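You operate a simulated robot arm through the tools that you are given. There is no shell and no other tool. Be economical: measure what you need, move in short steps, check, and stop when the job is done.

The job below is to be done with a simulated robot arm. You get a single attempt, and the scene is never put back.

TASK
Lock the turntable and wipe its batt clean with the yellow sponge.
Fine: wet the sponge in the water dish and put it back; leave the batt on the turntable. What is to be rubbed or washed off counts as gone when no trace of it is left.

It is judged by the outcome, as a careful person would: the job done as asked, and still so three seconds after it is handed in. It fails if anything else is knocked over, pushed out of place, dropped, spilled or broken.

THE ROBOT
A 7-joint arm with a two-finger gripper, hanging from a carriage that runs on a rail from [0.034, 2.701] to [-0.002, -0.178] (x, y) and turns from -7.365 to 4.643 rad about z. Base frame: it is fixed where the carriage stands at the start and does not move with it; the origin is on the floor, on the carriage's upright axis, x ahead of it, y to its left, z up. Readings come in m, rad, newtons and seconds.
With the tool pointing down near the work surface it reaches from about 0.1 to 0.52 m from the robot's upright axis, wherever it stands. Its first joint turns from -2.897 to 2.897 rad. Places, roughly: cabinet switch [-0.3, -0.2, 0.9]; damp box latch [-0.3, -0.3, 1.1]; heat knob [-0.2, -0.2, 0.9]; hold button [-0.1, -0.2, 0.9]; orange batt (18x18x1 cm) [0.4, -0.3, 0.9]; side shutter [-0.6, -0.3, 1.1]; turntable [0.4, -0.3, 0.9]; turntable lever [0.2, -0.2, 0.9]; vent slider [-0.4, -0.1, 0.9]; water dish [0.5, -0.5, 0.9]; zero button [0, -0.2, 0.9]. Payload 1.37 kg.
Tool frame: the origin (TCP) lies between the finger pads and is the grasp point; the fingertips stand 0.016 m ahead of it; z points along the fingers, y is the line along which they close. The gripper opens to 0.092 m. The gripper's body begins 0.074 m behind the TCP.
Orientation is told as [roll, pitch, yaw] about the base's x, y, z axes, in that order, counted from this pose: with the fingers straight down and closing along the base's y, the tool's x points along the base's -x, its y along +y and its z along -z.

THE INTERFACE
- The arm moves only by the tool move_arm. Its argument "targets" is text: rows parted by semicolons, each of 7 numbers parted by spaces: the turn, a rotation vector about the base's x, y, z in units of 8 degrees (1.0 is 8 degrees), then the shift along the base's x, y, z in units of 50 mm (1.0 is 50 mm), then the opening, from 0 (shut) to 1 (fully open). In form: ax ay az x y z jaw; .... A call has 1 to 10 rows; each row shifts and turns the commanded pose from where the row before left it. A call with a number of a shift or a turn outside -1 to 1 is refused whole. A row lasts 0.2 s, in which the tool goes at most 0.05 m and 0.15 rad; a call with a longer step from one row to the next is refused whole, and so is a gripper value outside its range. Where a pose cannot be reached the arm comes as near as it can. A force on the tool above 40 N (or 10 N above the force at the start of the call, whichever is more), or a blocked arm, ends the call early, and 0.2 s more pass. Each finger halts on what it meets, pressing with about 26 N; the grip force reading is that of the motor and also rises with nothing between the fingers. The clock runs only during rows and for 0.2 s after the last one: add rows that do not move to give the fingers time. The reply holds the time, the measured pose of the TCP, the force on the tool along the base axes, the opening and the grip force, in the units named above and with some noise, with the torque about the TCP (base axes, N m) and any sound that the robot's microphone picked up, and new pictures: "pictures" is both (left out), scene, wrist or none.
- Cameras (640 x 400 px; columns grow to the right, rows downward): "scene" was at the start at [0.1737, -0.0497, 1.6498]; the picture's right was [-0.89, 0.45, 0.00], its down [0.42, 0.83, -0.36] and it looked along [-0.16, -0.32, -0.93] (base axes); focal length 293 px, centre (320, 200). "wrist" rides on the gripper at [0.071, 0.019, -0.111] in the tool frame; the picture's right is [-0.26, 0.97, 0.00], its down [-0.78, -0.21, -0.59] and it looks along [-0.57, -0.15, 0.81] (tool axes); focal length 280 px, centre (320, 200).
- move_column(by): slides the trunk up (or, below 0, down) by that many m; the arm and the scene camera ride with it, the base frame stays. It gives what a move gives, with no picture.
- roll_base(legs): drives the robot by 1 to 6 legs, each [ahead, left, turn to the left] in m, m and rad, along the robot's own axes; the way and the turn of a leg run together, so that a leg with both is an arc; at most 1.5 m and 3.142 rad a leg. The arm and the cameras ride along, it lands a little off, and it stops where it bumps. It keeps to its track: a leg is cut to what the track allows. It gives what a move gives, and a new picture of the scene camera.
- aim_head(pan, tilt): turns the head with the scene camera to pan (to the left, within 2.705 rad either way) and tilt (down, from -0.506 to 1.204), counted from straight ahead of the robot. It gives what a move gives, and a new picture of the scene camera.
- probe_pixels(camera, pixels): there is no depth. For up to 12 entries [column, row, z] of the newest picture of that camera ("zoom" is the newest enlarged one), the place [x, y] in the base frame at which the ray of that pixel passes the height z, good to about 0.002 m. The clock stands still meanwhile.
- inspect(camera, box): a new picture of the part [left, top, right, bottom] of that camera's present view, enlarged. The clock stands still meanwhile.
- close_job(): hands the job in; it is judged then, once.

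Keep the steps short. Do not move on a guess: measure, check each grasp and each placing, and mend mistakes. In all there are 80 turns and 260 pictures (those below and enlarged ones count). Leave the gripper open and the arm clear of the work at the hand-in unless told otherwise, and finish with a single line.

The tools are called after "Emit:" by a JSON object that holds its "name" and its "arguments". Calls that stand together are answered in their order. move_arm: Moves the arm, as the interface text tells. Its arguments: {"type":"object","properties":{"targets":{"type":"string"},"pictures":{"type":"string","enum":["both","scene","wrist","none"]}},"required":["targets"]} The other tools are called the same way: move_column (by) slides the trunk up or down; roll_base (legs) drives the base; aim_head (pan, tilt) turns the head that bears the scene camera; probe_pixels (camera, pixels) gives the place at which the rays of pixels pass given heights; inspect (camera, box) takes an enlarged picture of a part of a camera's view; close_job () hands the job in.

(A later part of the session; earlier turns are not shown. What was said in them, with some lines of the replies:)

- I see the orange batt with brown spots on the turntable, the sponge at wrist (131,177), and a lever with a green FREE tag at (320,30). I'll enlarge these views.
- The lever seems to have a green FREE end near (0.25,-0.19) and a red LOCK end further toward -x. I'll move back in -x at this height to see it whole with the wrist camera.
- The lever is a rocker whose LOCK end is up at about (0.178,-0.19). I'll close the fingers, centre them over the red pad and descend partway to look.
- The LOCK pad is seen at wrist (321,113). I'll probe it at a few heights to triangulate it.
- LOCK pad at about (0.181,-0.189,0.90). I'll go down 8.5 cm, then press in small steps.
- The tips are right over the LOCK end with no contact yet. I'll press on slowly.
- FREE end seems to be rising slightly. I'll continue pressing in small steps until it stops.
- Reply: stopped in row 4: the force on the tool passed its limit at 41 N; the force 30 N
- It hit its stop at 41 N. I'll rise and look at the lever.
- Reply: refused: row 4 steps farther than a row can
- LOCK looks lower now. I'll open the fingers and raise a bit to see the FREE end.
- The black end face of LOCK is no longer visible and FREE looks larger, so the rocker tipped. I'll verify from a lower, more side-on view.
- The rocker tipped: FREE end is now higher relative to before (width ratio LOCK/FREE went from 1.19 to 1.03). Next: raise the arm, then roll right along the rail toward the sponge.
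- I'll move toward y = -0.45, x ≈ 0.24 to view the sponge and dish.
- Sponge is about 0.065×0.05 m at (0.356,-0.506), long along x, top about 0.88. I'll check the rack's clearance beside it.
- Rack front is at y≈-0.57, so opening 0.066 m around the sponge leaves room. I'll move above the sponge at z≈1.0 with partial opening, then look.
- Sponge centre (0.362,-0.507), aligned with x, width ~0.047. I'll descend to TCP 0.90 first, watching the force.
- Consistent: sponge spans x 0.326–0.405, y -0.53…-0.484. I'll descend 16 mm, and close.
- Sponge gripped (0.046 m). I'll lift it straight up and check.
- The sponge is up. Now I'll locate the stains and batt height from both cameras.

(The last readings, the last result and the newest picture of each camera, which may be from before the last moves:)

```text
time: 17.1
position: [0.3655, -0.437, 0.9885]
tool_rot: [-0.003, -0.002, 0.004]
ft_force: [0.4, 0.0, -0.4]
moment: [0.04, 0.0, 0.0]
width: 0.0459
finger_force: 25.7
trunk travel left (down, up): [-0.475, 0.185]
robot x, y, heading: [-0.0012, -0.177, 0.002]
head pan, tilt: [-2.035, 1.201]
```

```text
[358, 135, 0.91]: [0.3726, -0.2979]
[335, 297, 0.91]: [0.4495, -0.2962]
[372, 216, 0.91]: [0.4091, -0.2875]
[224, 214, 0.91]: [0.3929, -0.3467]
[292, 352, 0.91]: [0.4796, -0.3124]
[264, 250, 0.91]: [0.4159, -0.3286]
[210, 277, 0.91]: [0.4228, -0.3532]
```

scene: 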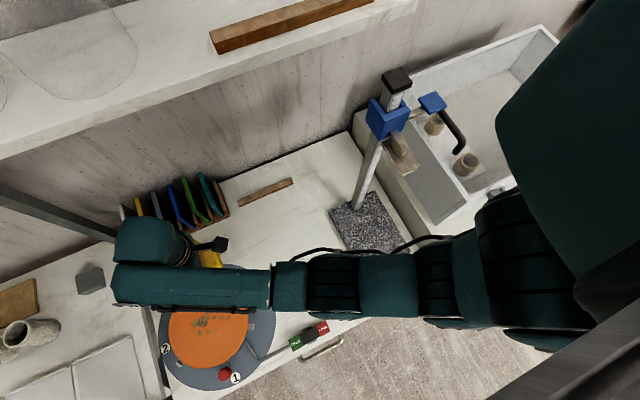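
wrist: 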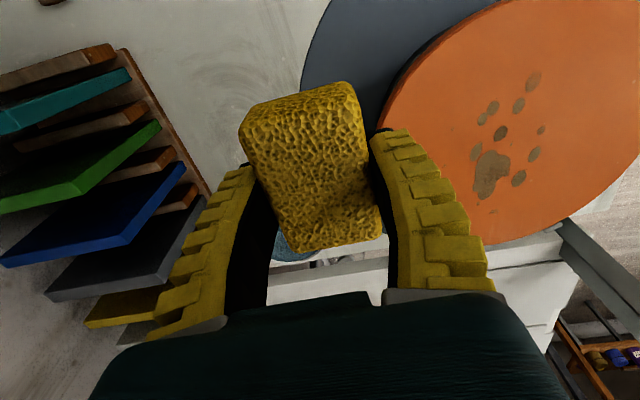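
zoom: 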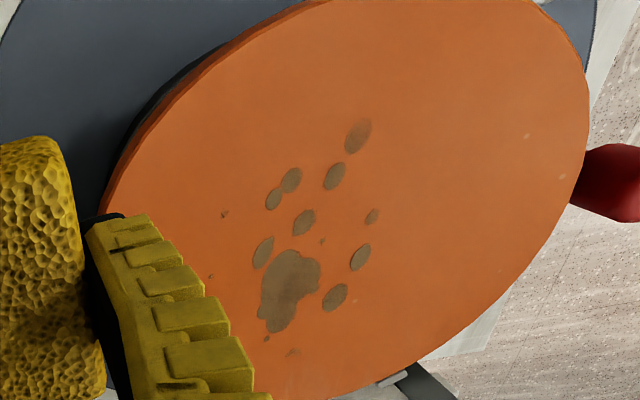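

Stains span about x 0.36–0.48, y -0.365…-0.285, on batt top z≈0.92. With sponge bottom ~32 mm under TCP, contact is expected near TCP 0.954. I'll go above and descend gently.

Emit:
{"name": "move_arm", "arguments": {"targets": "0 0 0 0.5 0.7 0 0.3;0 0 0 0.4 0.8 0 0.3;0 0 0 0.19 0.54 -0.2 0.3;0 0 0 0 0 -0.2 0.3;0 0 0 0 0 -0.1 0.3;0 0 0 0 0 -0.1 0.3"}}

```text
time: 18.5
position: [0.4206, -0.332, 0.9554]
tool_rot: [-0.003, -0.002, 0.003]
ft_force: [-0.7, 0.2, -1.2]
moment: [0.0, 0.0, 0.0]
width: 0.0459
finger_force: 25.6
trunk travel left (down, up): [-0.475, 0.185]
robot x, y, heading: [0.0009, -0.1716, 0.003]
head pan, tilt: [-2.035, 1.201]
```

scene: 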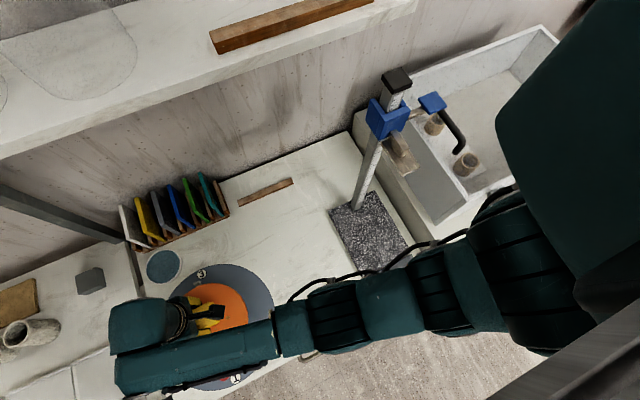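
wrist: 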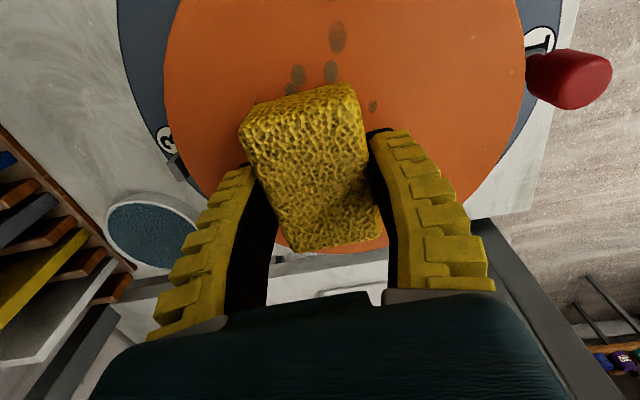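

No contact yet. I'll step down 2.5 mm per row.

Emit:
{"name": "move_arm", "arguments": {"targets": "0 0 0 0 0 -0.05 0.3;0 0 0 0 0 -0.05 0.3;0 0 0 0 0 -0.05 0.3", "pictures": "none"}}

```text
time: 19.3
position: [0.4203, -0.3335, 0.9505]
tool_rot: [-0.003, -0.002, 0.003]
ft_force: [-0.5, 0.1, 0.9]
moment: [0.01, -0.07, 0.01]
width: 0.0459
finger_force: 26.4
trunk travel left (down, up): [-0.475, 0.185]
robot x, y, heading: [-0.003, -0.1749, 0.005]
head pan, tilt: [-2.035, 1.201]
```

Emit:
{"name": "move_arm", "arguments": {"targets": "0 0 0 0 0 -0.05 0.3;0 0 0 0 0 -0.05 0.3;0 0 0 0 0 0 0.3", "pictures": "none"}}

```text
time: 20.1
position: [0.4219, -0.3341, 0.9474]
tool_rot: [-0.005, -0.006, 0.003]
ft_force: [-8.9, 6.9, 31.7]
moment: [0.13, 0.07, 0.04]
width: 0.0511
finger_force: 26.0
trunk travel left (down, up): [-0.475, 0.185]
robot x, y, heading: [-0.0069, -0.1735, -0.001]
head pan, tilt: [-2.035, 1.201]
```

Firm contact (31.7 N), too much. I'll ease up 3 mm and make a short test stroke of 2 cm along x.

Emit:
{"name": "move_arm", "arguments": {"targets": "0 0 0 0 0 0.06 0.3;0 0 0 0.2 0 0 0.3;0 0 0 0.2 0 0 0.3;0 0 0 -0.2 0 0 0.3;0 0 0 -0.2 0 0 0.3", "pictures": "none"}}

```text
time: 21.3
position: [0.4212, -0.3327, 0.9475]
tool_rot: [-0.004, -0.001, 0.003]
ft_force: [3.9, 1.4, 7.7]
moment: [0.05, 0.1, -0.05]
width: 0.046
finger_force: 25.9
trunk travel left (down, up): [-0.475, 0.185]
robot x, y, heading: [-0.0006, -0.1774, 0.003]
head pan, tilt: [-2.035, 1.201]
```

About 8 N contact. I'll wipe in strokes: x ±3 cm, stepping in y.

Emit:
{"name": "move_arm", "arguments": {"targets": "0 0 0 -0.4 0 0 0.3;0 0 0 -0.4 0 0 0.3;0 0 0 0 0.3 0 0.3;0 0 0 0.5 0 0 0.3;0 0 0 0.5 0 0 0.3;0 0 0 0.3 0 0 0.3;0 0 0 0 -0.3 0 0.3;0 0 0 -0.25 -0.2 0 0.3;0 0 0 -0.3 0 0 0.3;0 0 0 0 0.2 0 0.3", "pictures": "none"}}

Emit:
{"name": "move_arm", "arguments": {"targets": "0 0 0 0 0 0.5 0.3;0 0 0 -0.4 -0.5 0.5 0.3;0 0 0 -0.4 -0.7 0 0.3;0 0 0 -0.3 -0.8 0 0.3;0 0 0 0 -0.2 0 0.3"}}

Emit:
{"name": "inspect", "arguments": {"camera": "wrist", "box": [380, 0, 640, 240]}}

```text
time: 23.5
position: [0.4186, -0.3341, 0.9466]
tool_rot: [-0.004, -0.001, 0.005]
ft_force: [-0.5, -2.7, 6.4]
moment: [0.06, 0.02, 0.02]
width: 0.0458
finger_force: 26.0
trunk travel left (down, up): [-0.475, 0.185]
robot x, y, heading: [-0.0026, -0.1751, 0.001]
head pan, tilt: [-2.035, 1.201]
```

```text
time: 24.7
position: [0.3625, -0.4459, 0.9976]
tool_rot: [-0.004, -0.001, 0.004]
ft_force: [1.3, -0.2, -0.2]
moment: [0.0, -0.01, 0.0]
width: 0.046
finger_force: 26.1
trunk travel left (down, up): [-0.475, 0.185]
robot x, y, heading: [-0.0015, -0.174, -0.001]
head pan, tilt: [-2.035, 1.201]
```

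scene: 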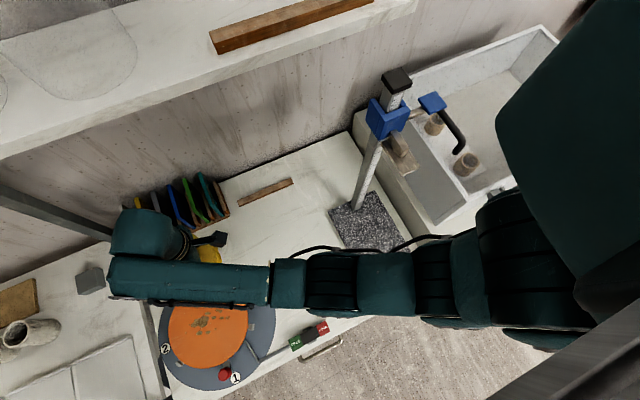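
wrist: 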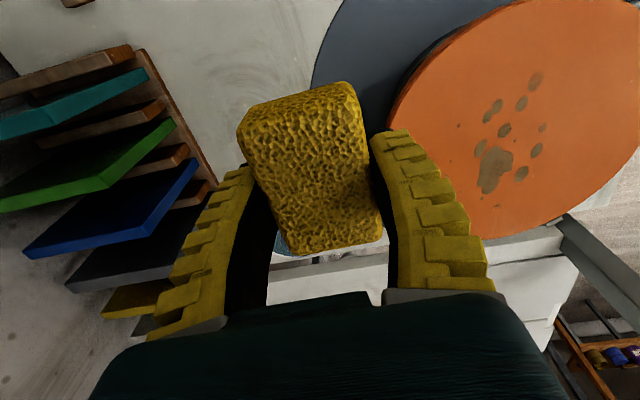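

```text
1.67 times, centred on (510, 120) of wrist
```

zoom: 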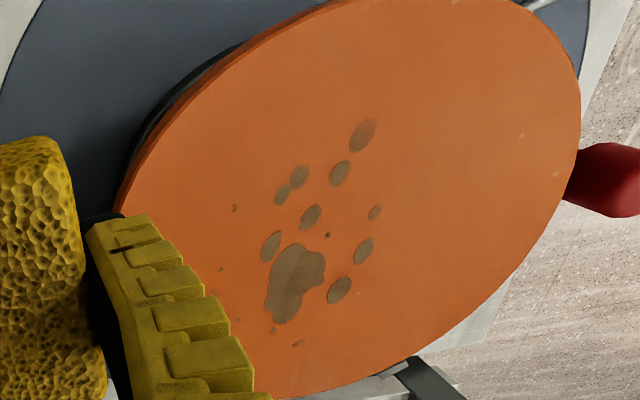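

Dry rubbing changed nothing (and the turntable did not turn), so the sponge must be wetted. I'll test the reach toward the dish (0.494,-0.511) at safe height.

Emit:
{"name": "move_arm", "arguments": {"targets": "0 0 0 0.6 -0.4 0 0.3;0 0 0 0.7 -0.4 0 0.3;0 0 0 0.7 -0.4 0 0.3;0 0 0 0.6 0 0 0.3"}}

```text
time: 25.7
position: [0.4657, -0.4979, 0.9975]
tool_rot: [-0.002, 0.004, 0.004]
ft_force: [-0.7, 0.4, -1.6]
moment: [-0.08, -0.09, -0.01]
width: 0.046
finger_force: 25.5
out of reach, approached as far as the arm can: row 4
trunk travel left (down, up): [-0.475, 0.185]
robot x, y, heading: [-0.0031, -0.1748, 0.002]
head pan, tilt: [-2.035, 1.201]
```

scene: 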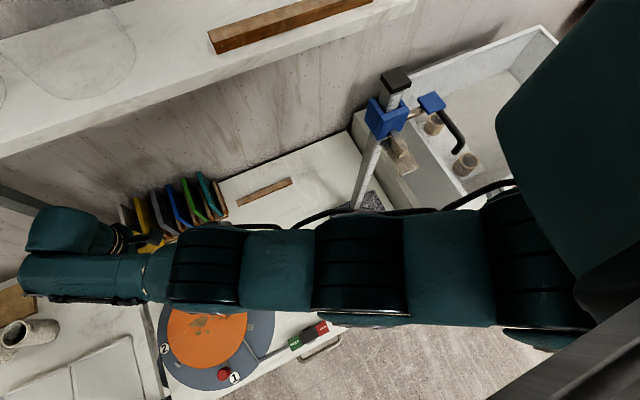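
wrist: 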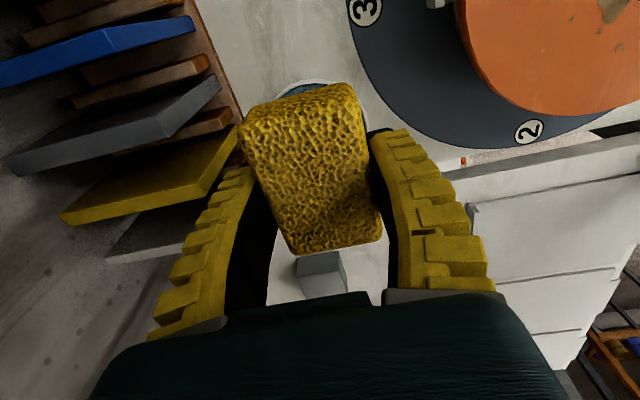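

TCP gets to x=0.466 with the tool straight down. Tilting the tool 20° (fingers pointing outward) extends the reach and lowers the sponge's inner edge, which clears the dish rim. I'll tilt at this height.

Emit:
{"name": "move_arm", "arguments": {"targets": "0 -0.85 0 0 0 0 0.3;0 -0.85 0 0 0 0 0.3;0 -0.8 0 0 0 0 0.3;0 0 0 0 0 0 0.3"}}

```text
time: 26.7
position: [0.4693, -0.5003, 0.9985]
tool_rot: [-0.004, -0.352, 0.004]
ft_force: [-0.6, 0.1, -0.9]
moment: [-0.01, -0.01, -0.03]
width: 0.046
finger_force: 25.8
trunk travel left (down, up): [-0.475, 0.185]
robot x, y, heading: [-0.004, -0.1743, 0.002]
head pan, tilt: [-2.035, 1.201]
```

scene: 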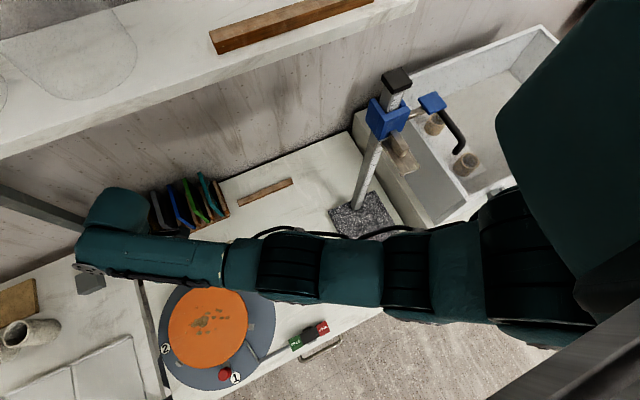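
wrist: 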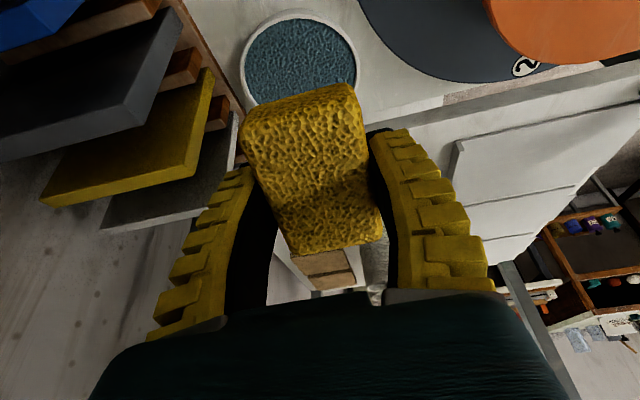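

The dish is clearly visible at wrist (300,60). I'll measure its rim.

Emit:
{"name": "probe_pixels", "arguments": {"camera": "wrist", "pixels": [[241, 70, 0.865], [362, 60, 0.865], [300, 13, 0.865], [246, 105, 0.865], [302, 60, 0.865], [210, 90, 0.865], [235, 112, 0.9], [245, 65, 0.862], [355, 60, 0.862]]}}

Emit:
{"name": "inspect", "arguments": {"camera": "wrist", "box": [180, 0, 400, 130]}}

```text
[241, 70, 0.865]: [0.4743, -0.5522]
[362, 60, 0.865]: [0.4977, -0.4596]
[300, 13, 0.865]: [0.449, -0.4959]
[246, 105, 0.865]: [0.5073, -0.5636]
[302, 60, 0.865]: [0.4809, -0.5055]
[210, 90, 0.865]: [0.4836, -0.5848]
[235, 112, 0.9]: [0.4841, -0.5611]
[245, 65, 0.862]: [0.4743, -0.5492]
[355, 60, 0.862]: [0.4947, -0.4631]
```

```text
2.91 times, centred on (290, 65) of wrist
```

zoom: 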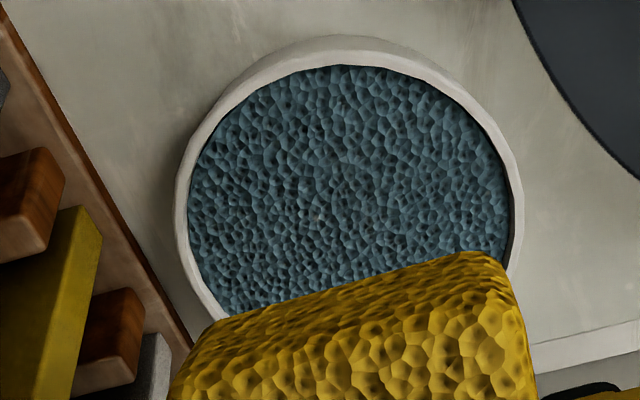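

Dish centre (0.492,-0.508), inner radius ~0.042. I'll move TCP to (0.506,-0.507) and go down to 0.915 so that the low edge is just above the water.

Emit:
{"name": "move_arm", "arguments": {"targets": "0 0 0 0.7 -0.12 0 0.3;0 0 0 0 0 -0.6 0.3;0 0 0 0 0 -0.6 0.3;0 0 0 0 0 -0.45 0.3;0 0 0 0 0 0 0.3"}}

Emit:
{"name": "inspect", "arguments": {"camera": "wrist", "box": [180, 0, 420, 150]}}

```text
time: 27.9
position: [0.4927, -0.5027, 0.9212]
tool_rot: [-0.006, -0.351, 0.004]
ft_force: [-0.3, 0.0, 0.2]
moment: [-0.01, -0.06, 0.03]
width: 0.0458
finger_force: 26.0
out of reach, approached as far as the arm can: row 4
trunk travel left (down, up): [-0.475, 0.185]
robot x, y, heading: [0.0012, -0.1738, 0.004]
head pan, tilt: [-2.035, 1.201]
```

scene: 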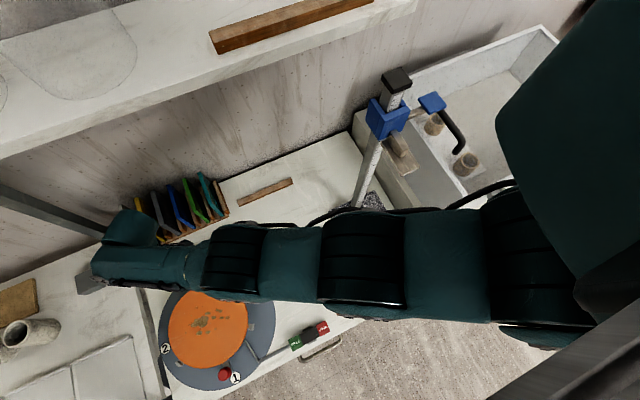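
wrist: 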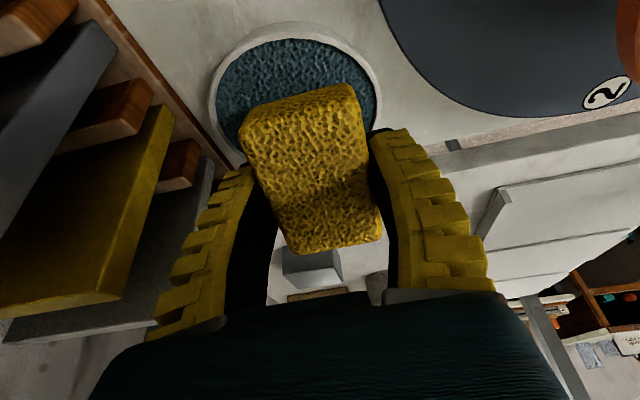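

```text
2.67 times, centred on (300, 75) of wrist
```

zoom: 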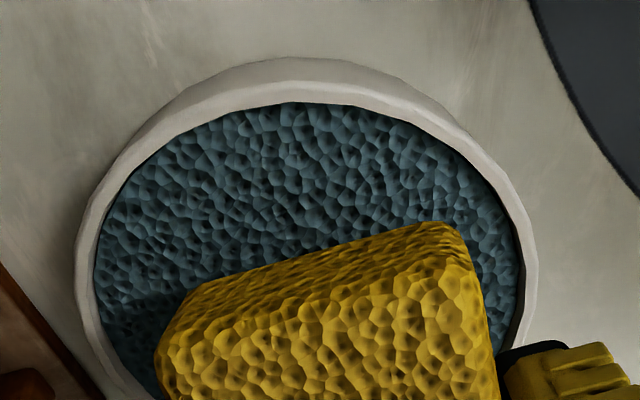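

The sponge's lower edge is over the water, clear of the rim. The arm is at its reach limit, so I'll lower with the column by 16 mm.

Emit:
{"name": "move_column", "arguments": {"by": -0.016}}

Emit:
{"name": "inspect", "arguments": {"camera": "wrist", "box": [180, 0, 420, 150]}}

```text
time: 28.6
position: [0.4977, -0.5025, 0.9088]
tool_rot: [-0.008, -0.356, 0.006]
ft_force: [0.1, 0.9, 14.0]
moment: [0.12, 0.41, -0.07]
width: 0.0459
finger_force: 25.9
trunk travel left (down, up): [-0.459, 0.201]
robot x, y, heading: [-0.0036, -0.1713, 0.003]
head pan, tilt: [-2.035, 1.201]
```

```text
2.67 times, centred on (300, 75) of wrist
```

zoom: 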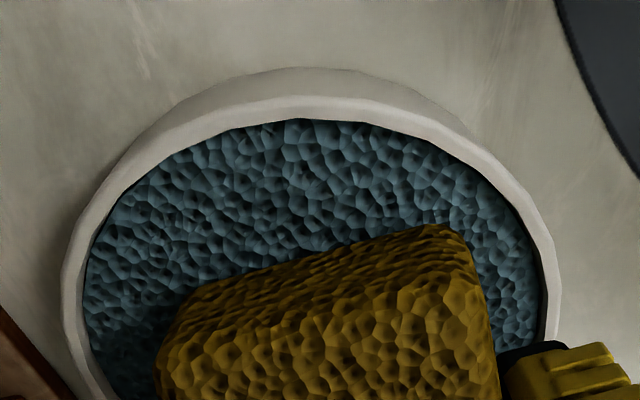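

The sponge turned darker (wet) on contact. I'll raise the column back up and then lift.

Emit:
{"name": "move_column", "arguments": {"by": 0.016}}

Emit:
{"name": "move_arm", "arguments": {"targets": "0 0 0 0 0 0.4 0.3;0 0 0 -0.2 0 0.5 0.3;0 0 0 -0.6 0 0.4 0.3;0 0.85 0 -0.6 0.3 0 0.3;0 0.85 0 -0.5 0.5 0 0.3;0 0.8 0 -0.3 0.5 0 0.3"}}

```text
time: 29.2
position: [0.4939, -0.5016, 0.9204]
tool_rot: [-0.005, -0.348, 0.005]
ft_force: [0.1, -0.1, -0.1]
moment: [-0.02, -0.02, 0.01]
width: 0.0457
finger_force: 26.1
trunk travel left (down, up): [-0.475, 0.185]
robot x, y, heading: [-0.0012, -0.1744, 0.005]
head pan, tilt: [-2.035, 1.201]
```

```text
time: 30.6
position: [0.3852, -0.4352, 0.9864]
tool_rot: [-0.004, 0.0, 0.001]
ft_force: [1.7, -0.5, -0.2]
moment: [-0.01, -0.03, -0.02]
width: 0.0458
finger_force: 25.9
trunk travel left (down, up): [-0.475, 0.185]
robot x, y, heading: [-0.0027, -0.1707, 0.004]
head pan, tilt: [-2.035, 1.201]
```

scene: 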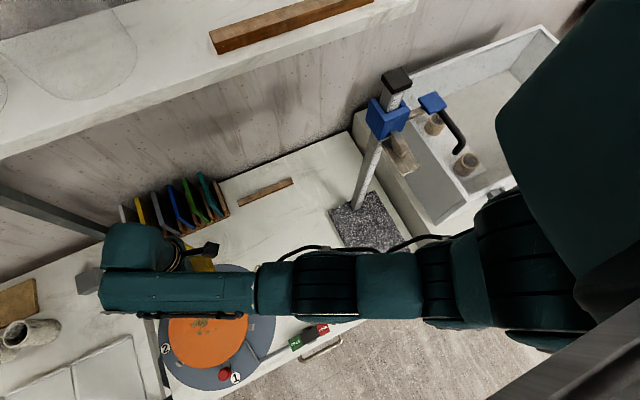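
wrist: 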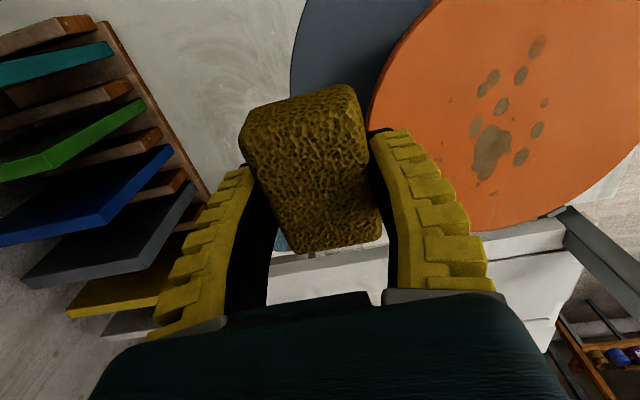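

The sponge is wet. Back over the batt, then down to the working height (TCP≈0.947).

Emit:
{"name": "move_arm", "arguments": {"targets": "0 0 0 0.3 0.8 0 0.3;0 0 0 0.1 0.8 0 0.3;0 0 0 0 0.5 -0.3 0.3;0 0 0 0 0 -0.35 0.3;0 0 0 0 0 -0.08 0.3;0 0 0 0 0 -0.06 0.3", "pictures": "none"}}

```text
time: 32.0
position: [0.4064, -0.3327, 0.9489]
tool_rot: [-0.005, -0.005, 0.003]
ft_force: [-3.8, 2.1, 13.8]
moment: [0.06, -0.39, 0.05]
width: 0.0461
finger_force: 25.6
trunk travel left (down, up): [-0.475, 0.185]
robot x, y, heading: [-0.0054, -0.1751, -0.001]
head pan, tilt: [-2.035, 1.201]
```

Contact at ~14 N. Now wiping lanes at y ≈ -0.333, -0.303, -0.353.

Emit:
{"name": "move_arm", "arguments": {"targets": "0 0 0 -0.4 0 0 0.3;0 0 0 0.5 0 0 0.3;0 0 0 0.5 0 0 0.3;0 0 0 0.3 0.2 0 0.3;0 0 0 -0.1 0.4 0 0.3;0 0 0 -0.5 0 0 0.3;0 0 0 -0.5 0 0 0.3;0 0 0 -0.3 -0.2 0 0.3;0 0 0 0.2 -0.4 0 0.3;0 0 0 0 -0.3 0 0.3", "pictures": "none"}}

Emit:
{"name": "move_arm", "arguments": {"targets": "0 0 0 0.5 -0.1 0 0.3;0 0 0 0.5 0 0 0.3;0 0 0 0.2 0.3 0 0.3;0 0 0 -0.5 0.1 0 0.3;0 0 0 -0.6 0 0 0.3;0 0 0 -0.1 0.4 0 0.3;0 0 0 0.5 0.2 0 0.3;0 0 0 0.6 0 0 0.3;0 0 0 -0.4 -0.5 0 0.3", "pictures": "none"}}

```text
time: 34.2
position: [0.3902, -0.3481, 0.9486]
tool_rot: [-0.004, 0.0, 0.003]
ft_force: [0.5, 1.4, 3.7]
moment: [-0.01, -0.18, 0.01]
width: 0.0457
finger_force: 25.8
trunk travel left (down, up): [-0.475, 0.185]
robot x, y, heading: [0.0015, -0.1745, 0.004]
head pan, tilt: [-2.035, 1.201]
```

```text
time: 36.2
position: [0.4262, -0.3264, 0.9485]
tool_rot: [-0.005, -0.004, 0.004]
ft_force: [1.7, -0.1, 4.5]
moment: [0.01, -0.23, 0.0]
width: 0.046
finger_force: 26.1
trunk travel left (down, up): [-0.475, 0.185]
robot x, y, heading: [-0.0048, -0.1771, 0.002]
head pan, tilt: [-2.035, 1.201]
```

Now I'll lift off and look.

Emit:
{"name": "move_arm", "arguments": {"targets": "0 0 0 0 0 0.5 0.3;0 0 0 -0.4 -0.5 0.5 0.3;0 0 0 -0.4 -0.7 0 0.3;0 0 0 -0.3 -0.8 0 0.3;0 0 0 -0.2 -0.4 0 0.3"}}

Emit:
{"name": "inspect", "arguments": {"camera": "wrist", "box": [380, 0, 640, 240]}}

Emit:
{"name": "inspect", "arguments": {"camera": "scene", "box": [150, 270, 290, 390]}}

```text
time: 37.4
position: [0.3575, -0.447, 0.9969]
tool_rot: [-0.005, -0.002, 0.004]
ft_force: [0.4, -0.2, -0.6]
moment: [-0.01, 0.02, 0.04]
width: 0.0459
finger_force: 26.6
trunk travel left (down, up): [-0.475, 0.185]
robot x, y, heading: [0.0007, -0.1743, 0.001]
head pan, tilt: [-2.035, 1.201]
```

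scene: 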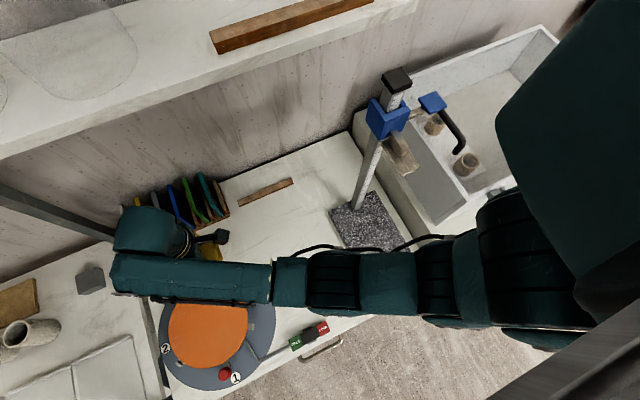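
wrist: 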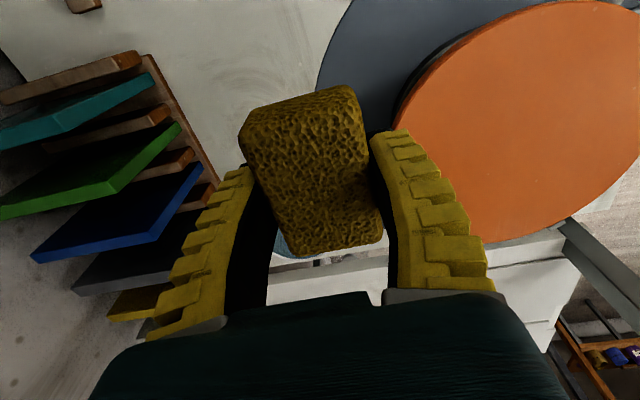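

```text
1.67 times, centred on (510, 120) of wrist
```

zoom: 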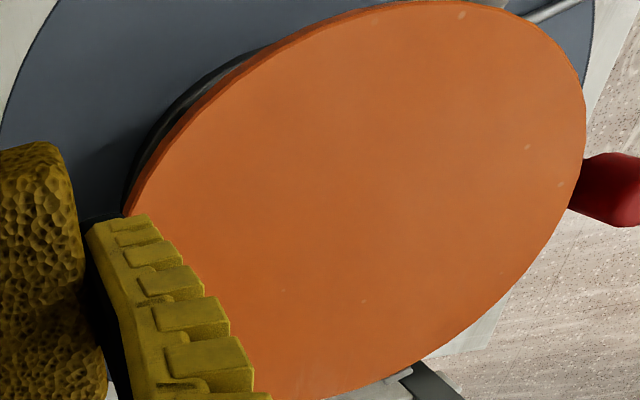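

```text
3.33 times, centred on (220, 330) of scene
```

zoom: 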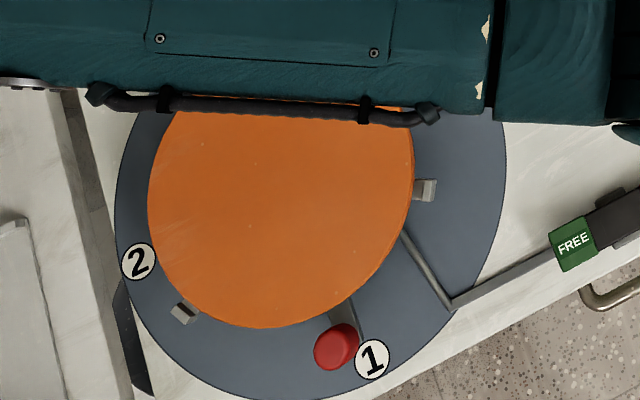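

The stains are gone. Now I'll put the sponge back at its old place: TCP (0.366,-0.506,0.882).

Emit:
{"name": "move_arm", "arguments": {"targets": "0 0 0 0.1 -0.6 0 0.3;0 0 0 0.08 -0.58 0 0.3;0 0 0 0 0 -0.8 0.3;0 0 0 0 0 -0.8 0.3;0 0 0 0 0 -0.4 0.3;0 0 0 0 0 -0.14 0.3;0 0 0 0 0 -0.06 0.3;0 0 0 0 0 0 0.3"}}

```text
time: 39.2
position: [0.3682, -0.5058, 0.8879]
tool_rot: [-0.004, -0.001, 0.004]
ft_force: [0.1, -0.6, -0.8]
moment: [-0.03, -0.02, 0.04]
width: 0.0458
finger_force: 25.8
trunk travel left (down, up): [-0.475, 0.185]
robot x, y, heading: [-0.0005, -0.1763, 0.007]
head pan, tilt: [-2.035, 1.201]
```

scene: 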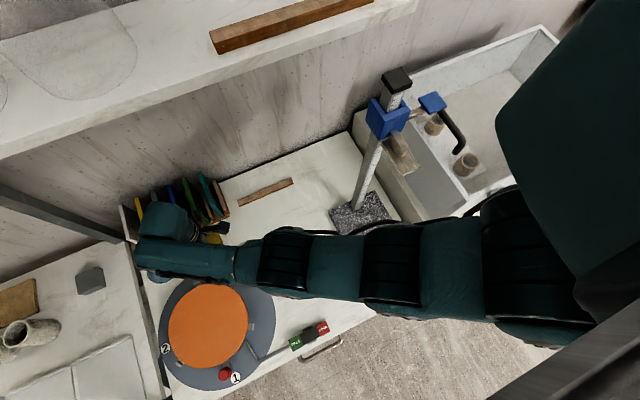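
wrist: 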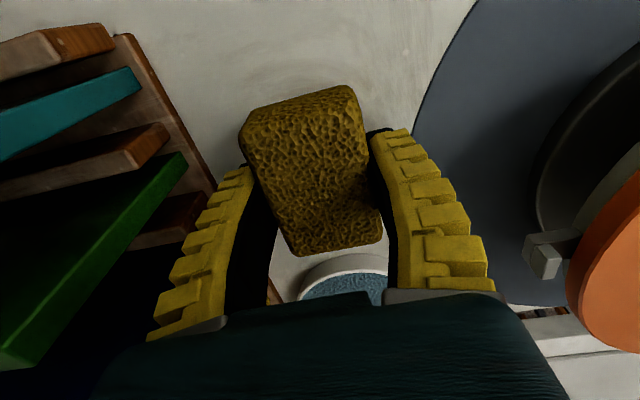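

No contact yet at 0.888. I'll lower in 2.5 mm steps to touch.

Emit:
{"name": "move_arm", "arguments": {"targets": "0 0 0 -0.03 0 -0.06 0.3;0 0 0 0 0 -0.04 0.3;0 0 0 0 0 0 0.3", "pictures": "none"}}

```text
time: 40.0
position: [0.3659, -0.5054, 0.8825]
tool_rot: [-0.003, -0.003, 0.005]
ft_force: [-0.1, -0.2, 0.0]
moment: [0.03, 0.01, -0.03]
width: 0.0458
finger_force: 26.6
trunk travel left (down, up): [-0.475, 0.185]
robot x, y, heading: [-0.0016, -0.1734, 0.003]
head pan, tilt: [-2.035, 1.201]
```

Emit:
{"name": "move_arm", "arguments": {"targets": "0 0 0 0 0 -0.04 0.3;0 0 0 0 0 -0.03 0.3;0 0 0 0 0 0 0.3", "pictures": "none"}}

```text
time: 40.8
position: [0.3664, -0.5075, 0.8806]
tool_rot: [-0.007, -0.004, 0.003]
ft_force: [-3.4, 1.8, 14.8]
moment: [0.09, -0.4, 0.12]
width: 0.0461
finger_force: 25.8
trunk travel left (down, up): [-0.475, 0.185]
robot x, y, heading: [-0.003, -0.1776, 0.003]
head pan, tilt: [-2.035, 1.201]
```

Contact at 14.8 N, so the sponge sits on the table. I'll ease up 2 mm, open partly (0.74), then rise.

Emit:
{"name": "move_arm", "arguments": {"targets": "0 0 0 0 0 0.04 0.3;0 0 0 0 0 0 0.74;0 0 0 0 0 0 0.74;0 0 0 0 0 0 0.74;0 0 0 0 0 0.3 0.74;0 0 0 0 0 0.6 0.74;0 0 0 0 0 0.8 0.74;0 0 0 0 0 0.8 0.74;0 0 0 -0.8 0 0.3 0.74;0 0 0 -0.8 0 0 0.74"}}

Emit:
{"name": "inspect", "arguments": {"camera": "wrist", "box": [200, 60, 520, 290]}}

```text
time: 43.0
position: [0.2879, -0.5067, 1.0239]
tool_rot: [-0.004, -0.002, 0.004]
ft_force: [0.0, 0.5, -0.2]
moment: [-0.02, 0.04, 0.01]
width: 0.0701
finger_force: 1.5
trunk travel left (down, up): [-0.475, 0.185]
robot x, y, heading: [0.0033, -0.1747, 0.003]
head pan, tilt: [-2.035, 1.201]
```

scene: 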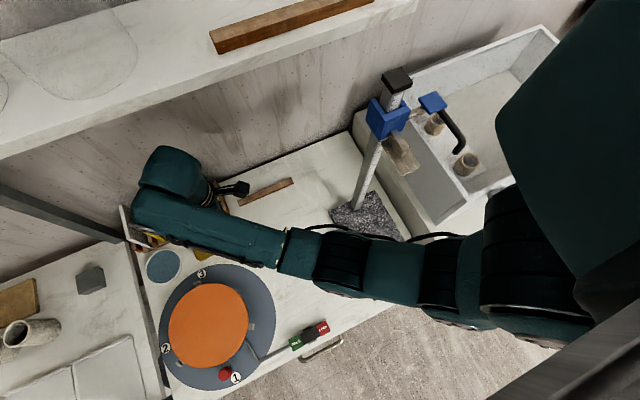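
wrist: 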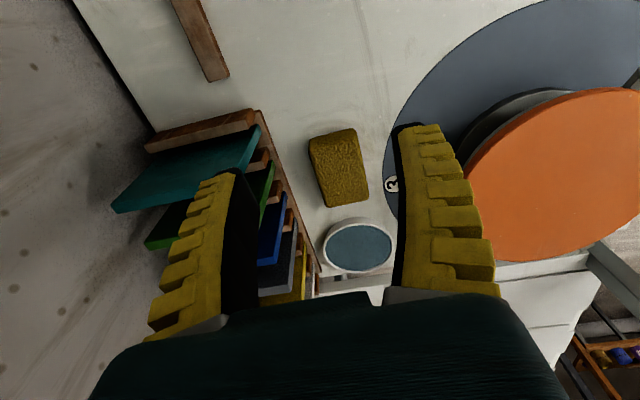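

```text
1.74 times, centred on (360, 175) of wrist
```

zoom: 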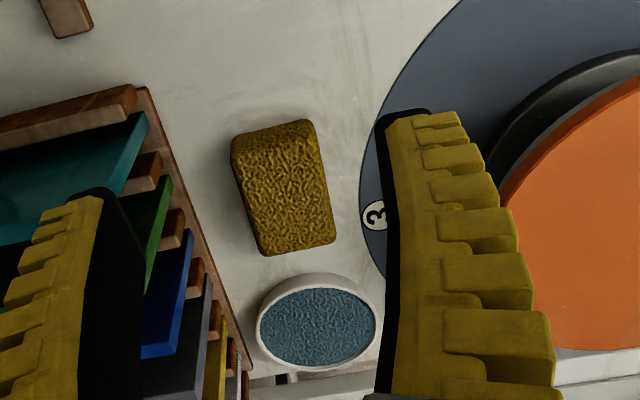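

Sponge is back in place. I'll raise the arm clear, open fully, and check batt and lever closely.

Emit:
{"name": "move_arm", "arguments": {"targets": "0 0 0 -0.3 0.3 0.8 1;0 0 0 -0.6 0.5 0.5 1;0 0 0 -0.6 0.5 0.3 1;0 0 0 0 0.6 0.2 1"}}

Emit:
{"name": "inspect", "arguments": {"camera": "scene", "box": [150, 260, 280, 390]}}

Emit:
{"name": "inspect", "arguments": {"camera": "scene", "box": [270, 300, 350, 360]}}

Emit:
{"name": "inspect", "arguments": {"camera": "wrist", "box": [240, 60, 560, 290]}}

```text
time: 44.0
position: [0.2137, -0.4106, 1.1122]
tool_rot: [-0.004, -0.002, 0.003]
ft_force: [0.5, 0.5, 0.7]
moment: [0.0, 0.0, 0.02]
width: 0.0917
finger_force: 0.1
trunk travel left (down, up): [-0.475, 0.185]
robot x, y, heading: [0.0018, -0.173, 0.001]
head pan, tilt: [-2.035, 1.201]
```

scene: 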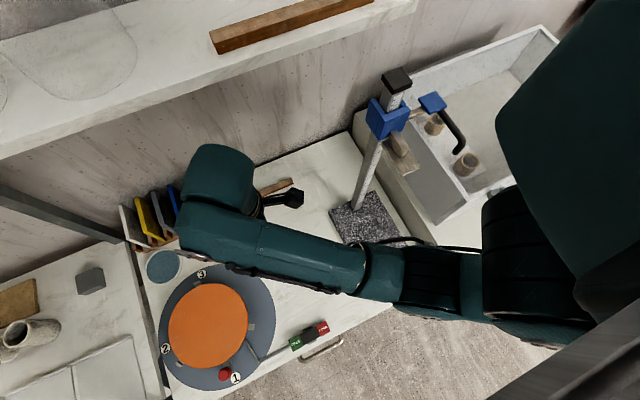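
wrist: 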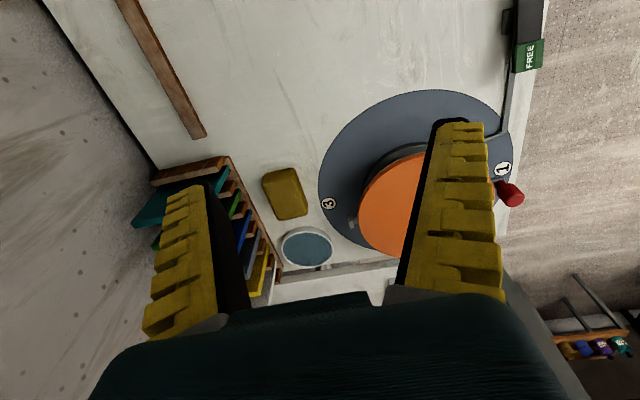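

```text
3.08 times, centred on (215, 325) of scene
```

zoom: 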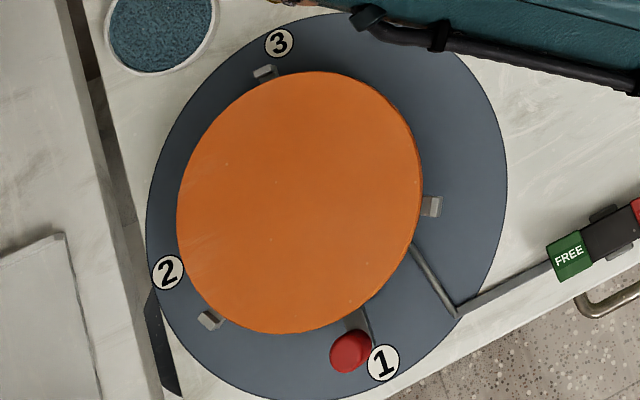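

```text
6.67 times, centred on (310, 330) of scene
```

zoom: 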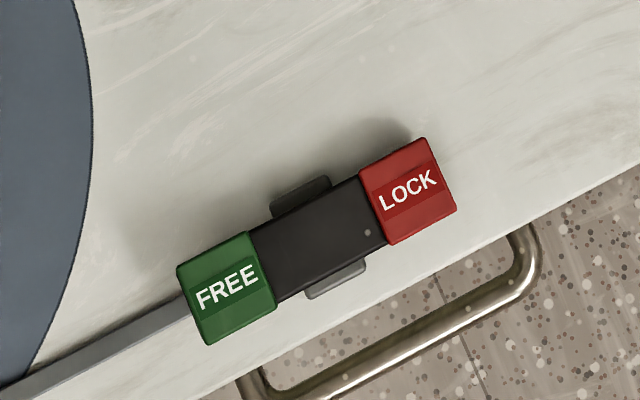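

```text
1.74 times, centred on (400, 175) of wrist
```

zoom: 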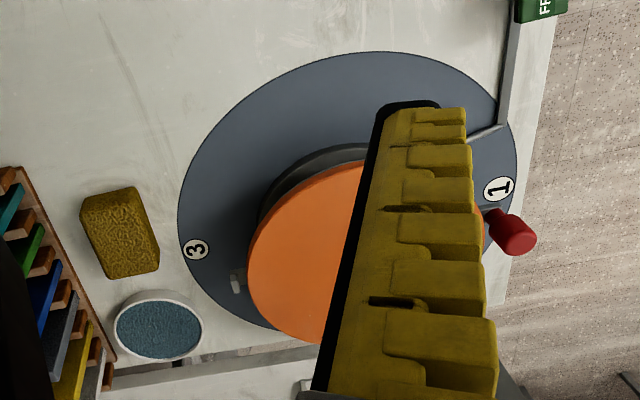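

The batt is clean. To be sure of the lock, I'll go back to the pose of the first lever views (TCP 0.176,-0.20,1.12) and compare.

Emit:
{"name": "move_arm", "arguments": {"targets": "0 0 0 -0.2 0.8 0 1;0 0 0 -0.2 0.8 0 1;0 0 0 -0.2 0.8 0.1 1;0 0 0 -0.15 0.9 0.06 1;0 0 0 0 0.9 0 1;0 0 0 0 0 0 1"}}

Emit:
{"name": "inspect", "arguments": {"camera": "wrist", "box": [280, 50, 400, 150]}}

```text
time: 45.4
position: [0.2073, -0.229, 1.1026]
tool_rot: [-0.003, -0.004, 0.003]
ft_force: [0.1, 0.3, -0.4]
moment: [-0.02, -0.02, 0.0]
width: 0.0915
finger_force: 0.1
out of reach, approached as far as the arm can: row 3, 4, 5
trunk travel left (down, up): [-0.475, 0.185]
robot x, y, heading: [-0.0049, -0.1726, 0.003]
head pan, tilt: [-2.035, 1.201]
```

scene: 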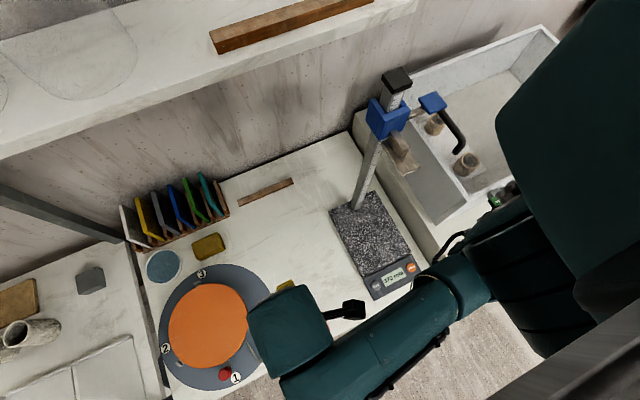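
wrist: 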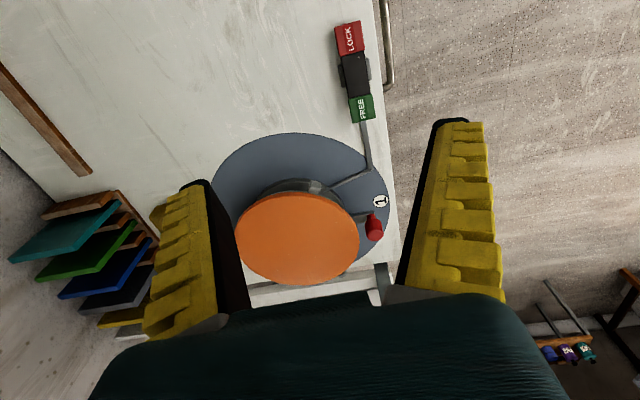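

```text
4.00 times, centred on (340, 100) of wrist
```

zoom: 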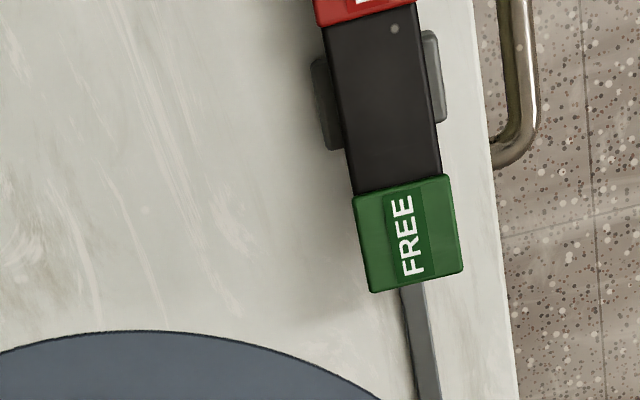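

The arm is too folded here. I'll roll back to the start y and repeat the exact pose for comparison.

Emit:
{"name": "roll_base", "arguments": {"legs": [[0, 0.174, 0]]}}

```text
time: 46.9
position: [0.2104, -0.057, 1.1017]
tool_rot: [-0.005, -0.004, 0.008]
ft_force: [0.1, -0.3, 0.4]
moment: [-0.01, 0.02, 0.0]
width: 0.0919
finger_force: 0.1
trunk travel left (down, up): [-0.475, 0.185]
robot x, y, heading: [-0.0029, -0.0028, 0.008]
head pan, tilt: [-2.035, 1.201]
```

scene: 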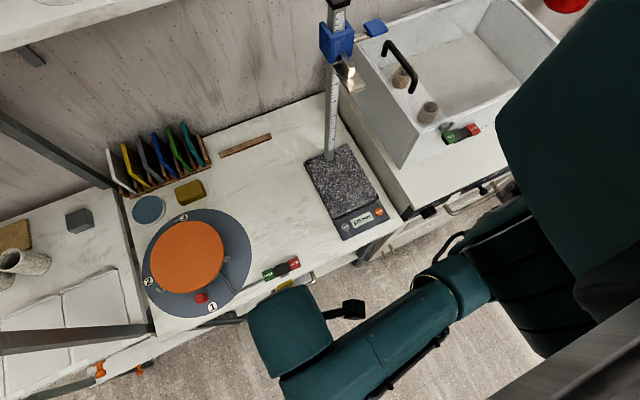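

Emit:
{"name": "move_arm", "arguments": {"targets": "0 0 0 0 -0.75 0.2 1;0 0 0 -0.3 -0.75 0.16 1;0 0 0 -0.38 -0.75 0 1;0 0 0 0 -0.6 0 1", "pictures": "wrist"}}

```text
time: 47.9
position: [0.1787, -0.2021, 1.1177]
tool_rot: [-0.002, -0.002, 0.007]
ft_force: [0.5, 0.9, -0.3]
moment: [0.0, 0.0, -0.01]
width: 0.0921
finger_force: 0.0
out of reach, approached as far as the arm can: row 2
trunk travel left (down, up): [-0.475, 0.185]
robot x, y, heading: [-0.0036, -0.0022, 0.007]
head pan, tilt: [-2.035, 1.201]
```

wrist: 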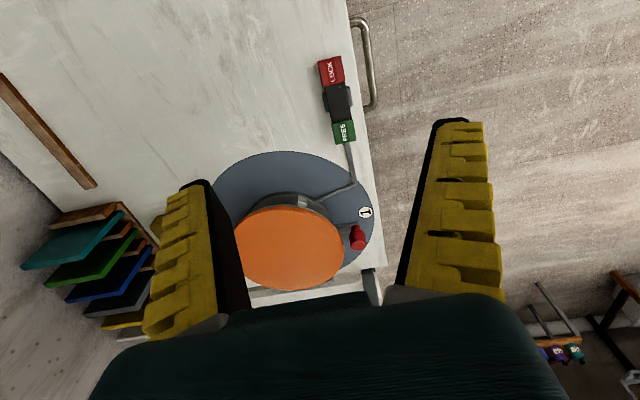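

Emit:
{"name": "inspect", "arguments": {"camera": "wrist", "box": [280, 50, 400, 150]}}

Emit:
{"name": "inspect", "arguments": {"camera": "scene", "box": [110, 170, 270, 300]}}

```text
4.00 times, centred on (340, 100) of wrist
```

zoom: 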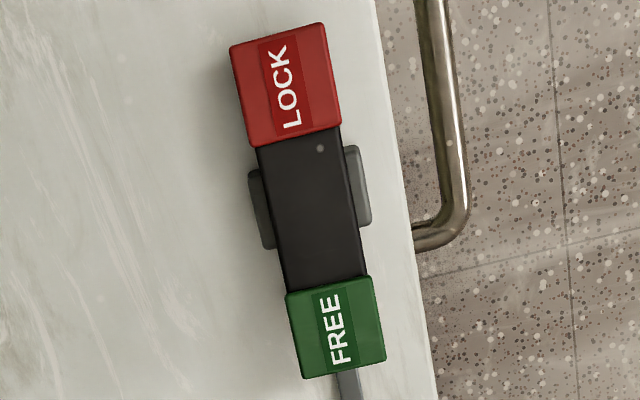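

```text
3.08 times, centred on (190, 235) of scene
```

zoom: 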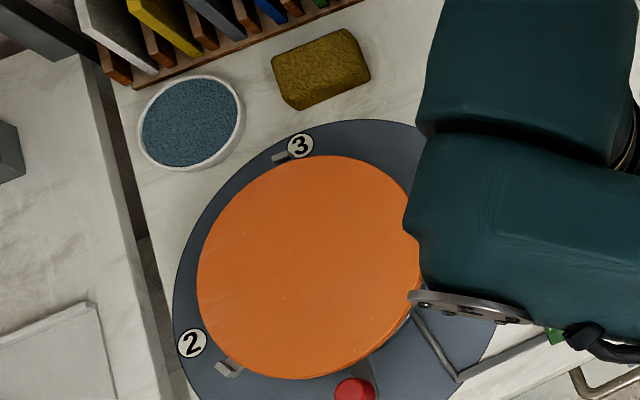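

Compared with the first view at this pose, the rocker body is longer (147 px against 122 px) and the black end face is hidden. The LOCK end is down and has stayed down. The batt is clean and still seated, the sponge and dish are in place, and the gripper is open and clear, so I'll hand in.

Emit:
{"name": "close_job", "arguments": {}}

```text
The job is handed in.
```

The turntable is locked, its batt is wiped clean and still in place, and the wetted yellow sponge is back where it was.
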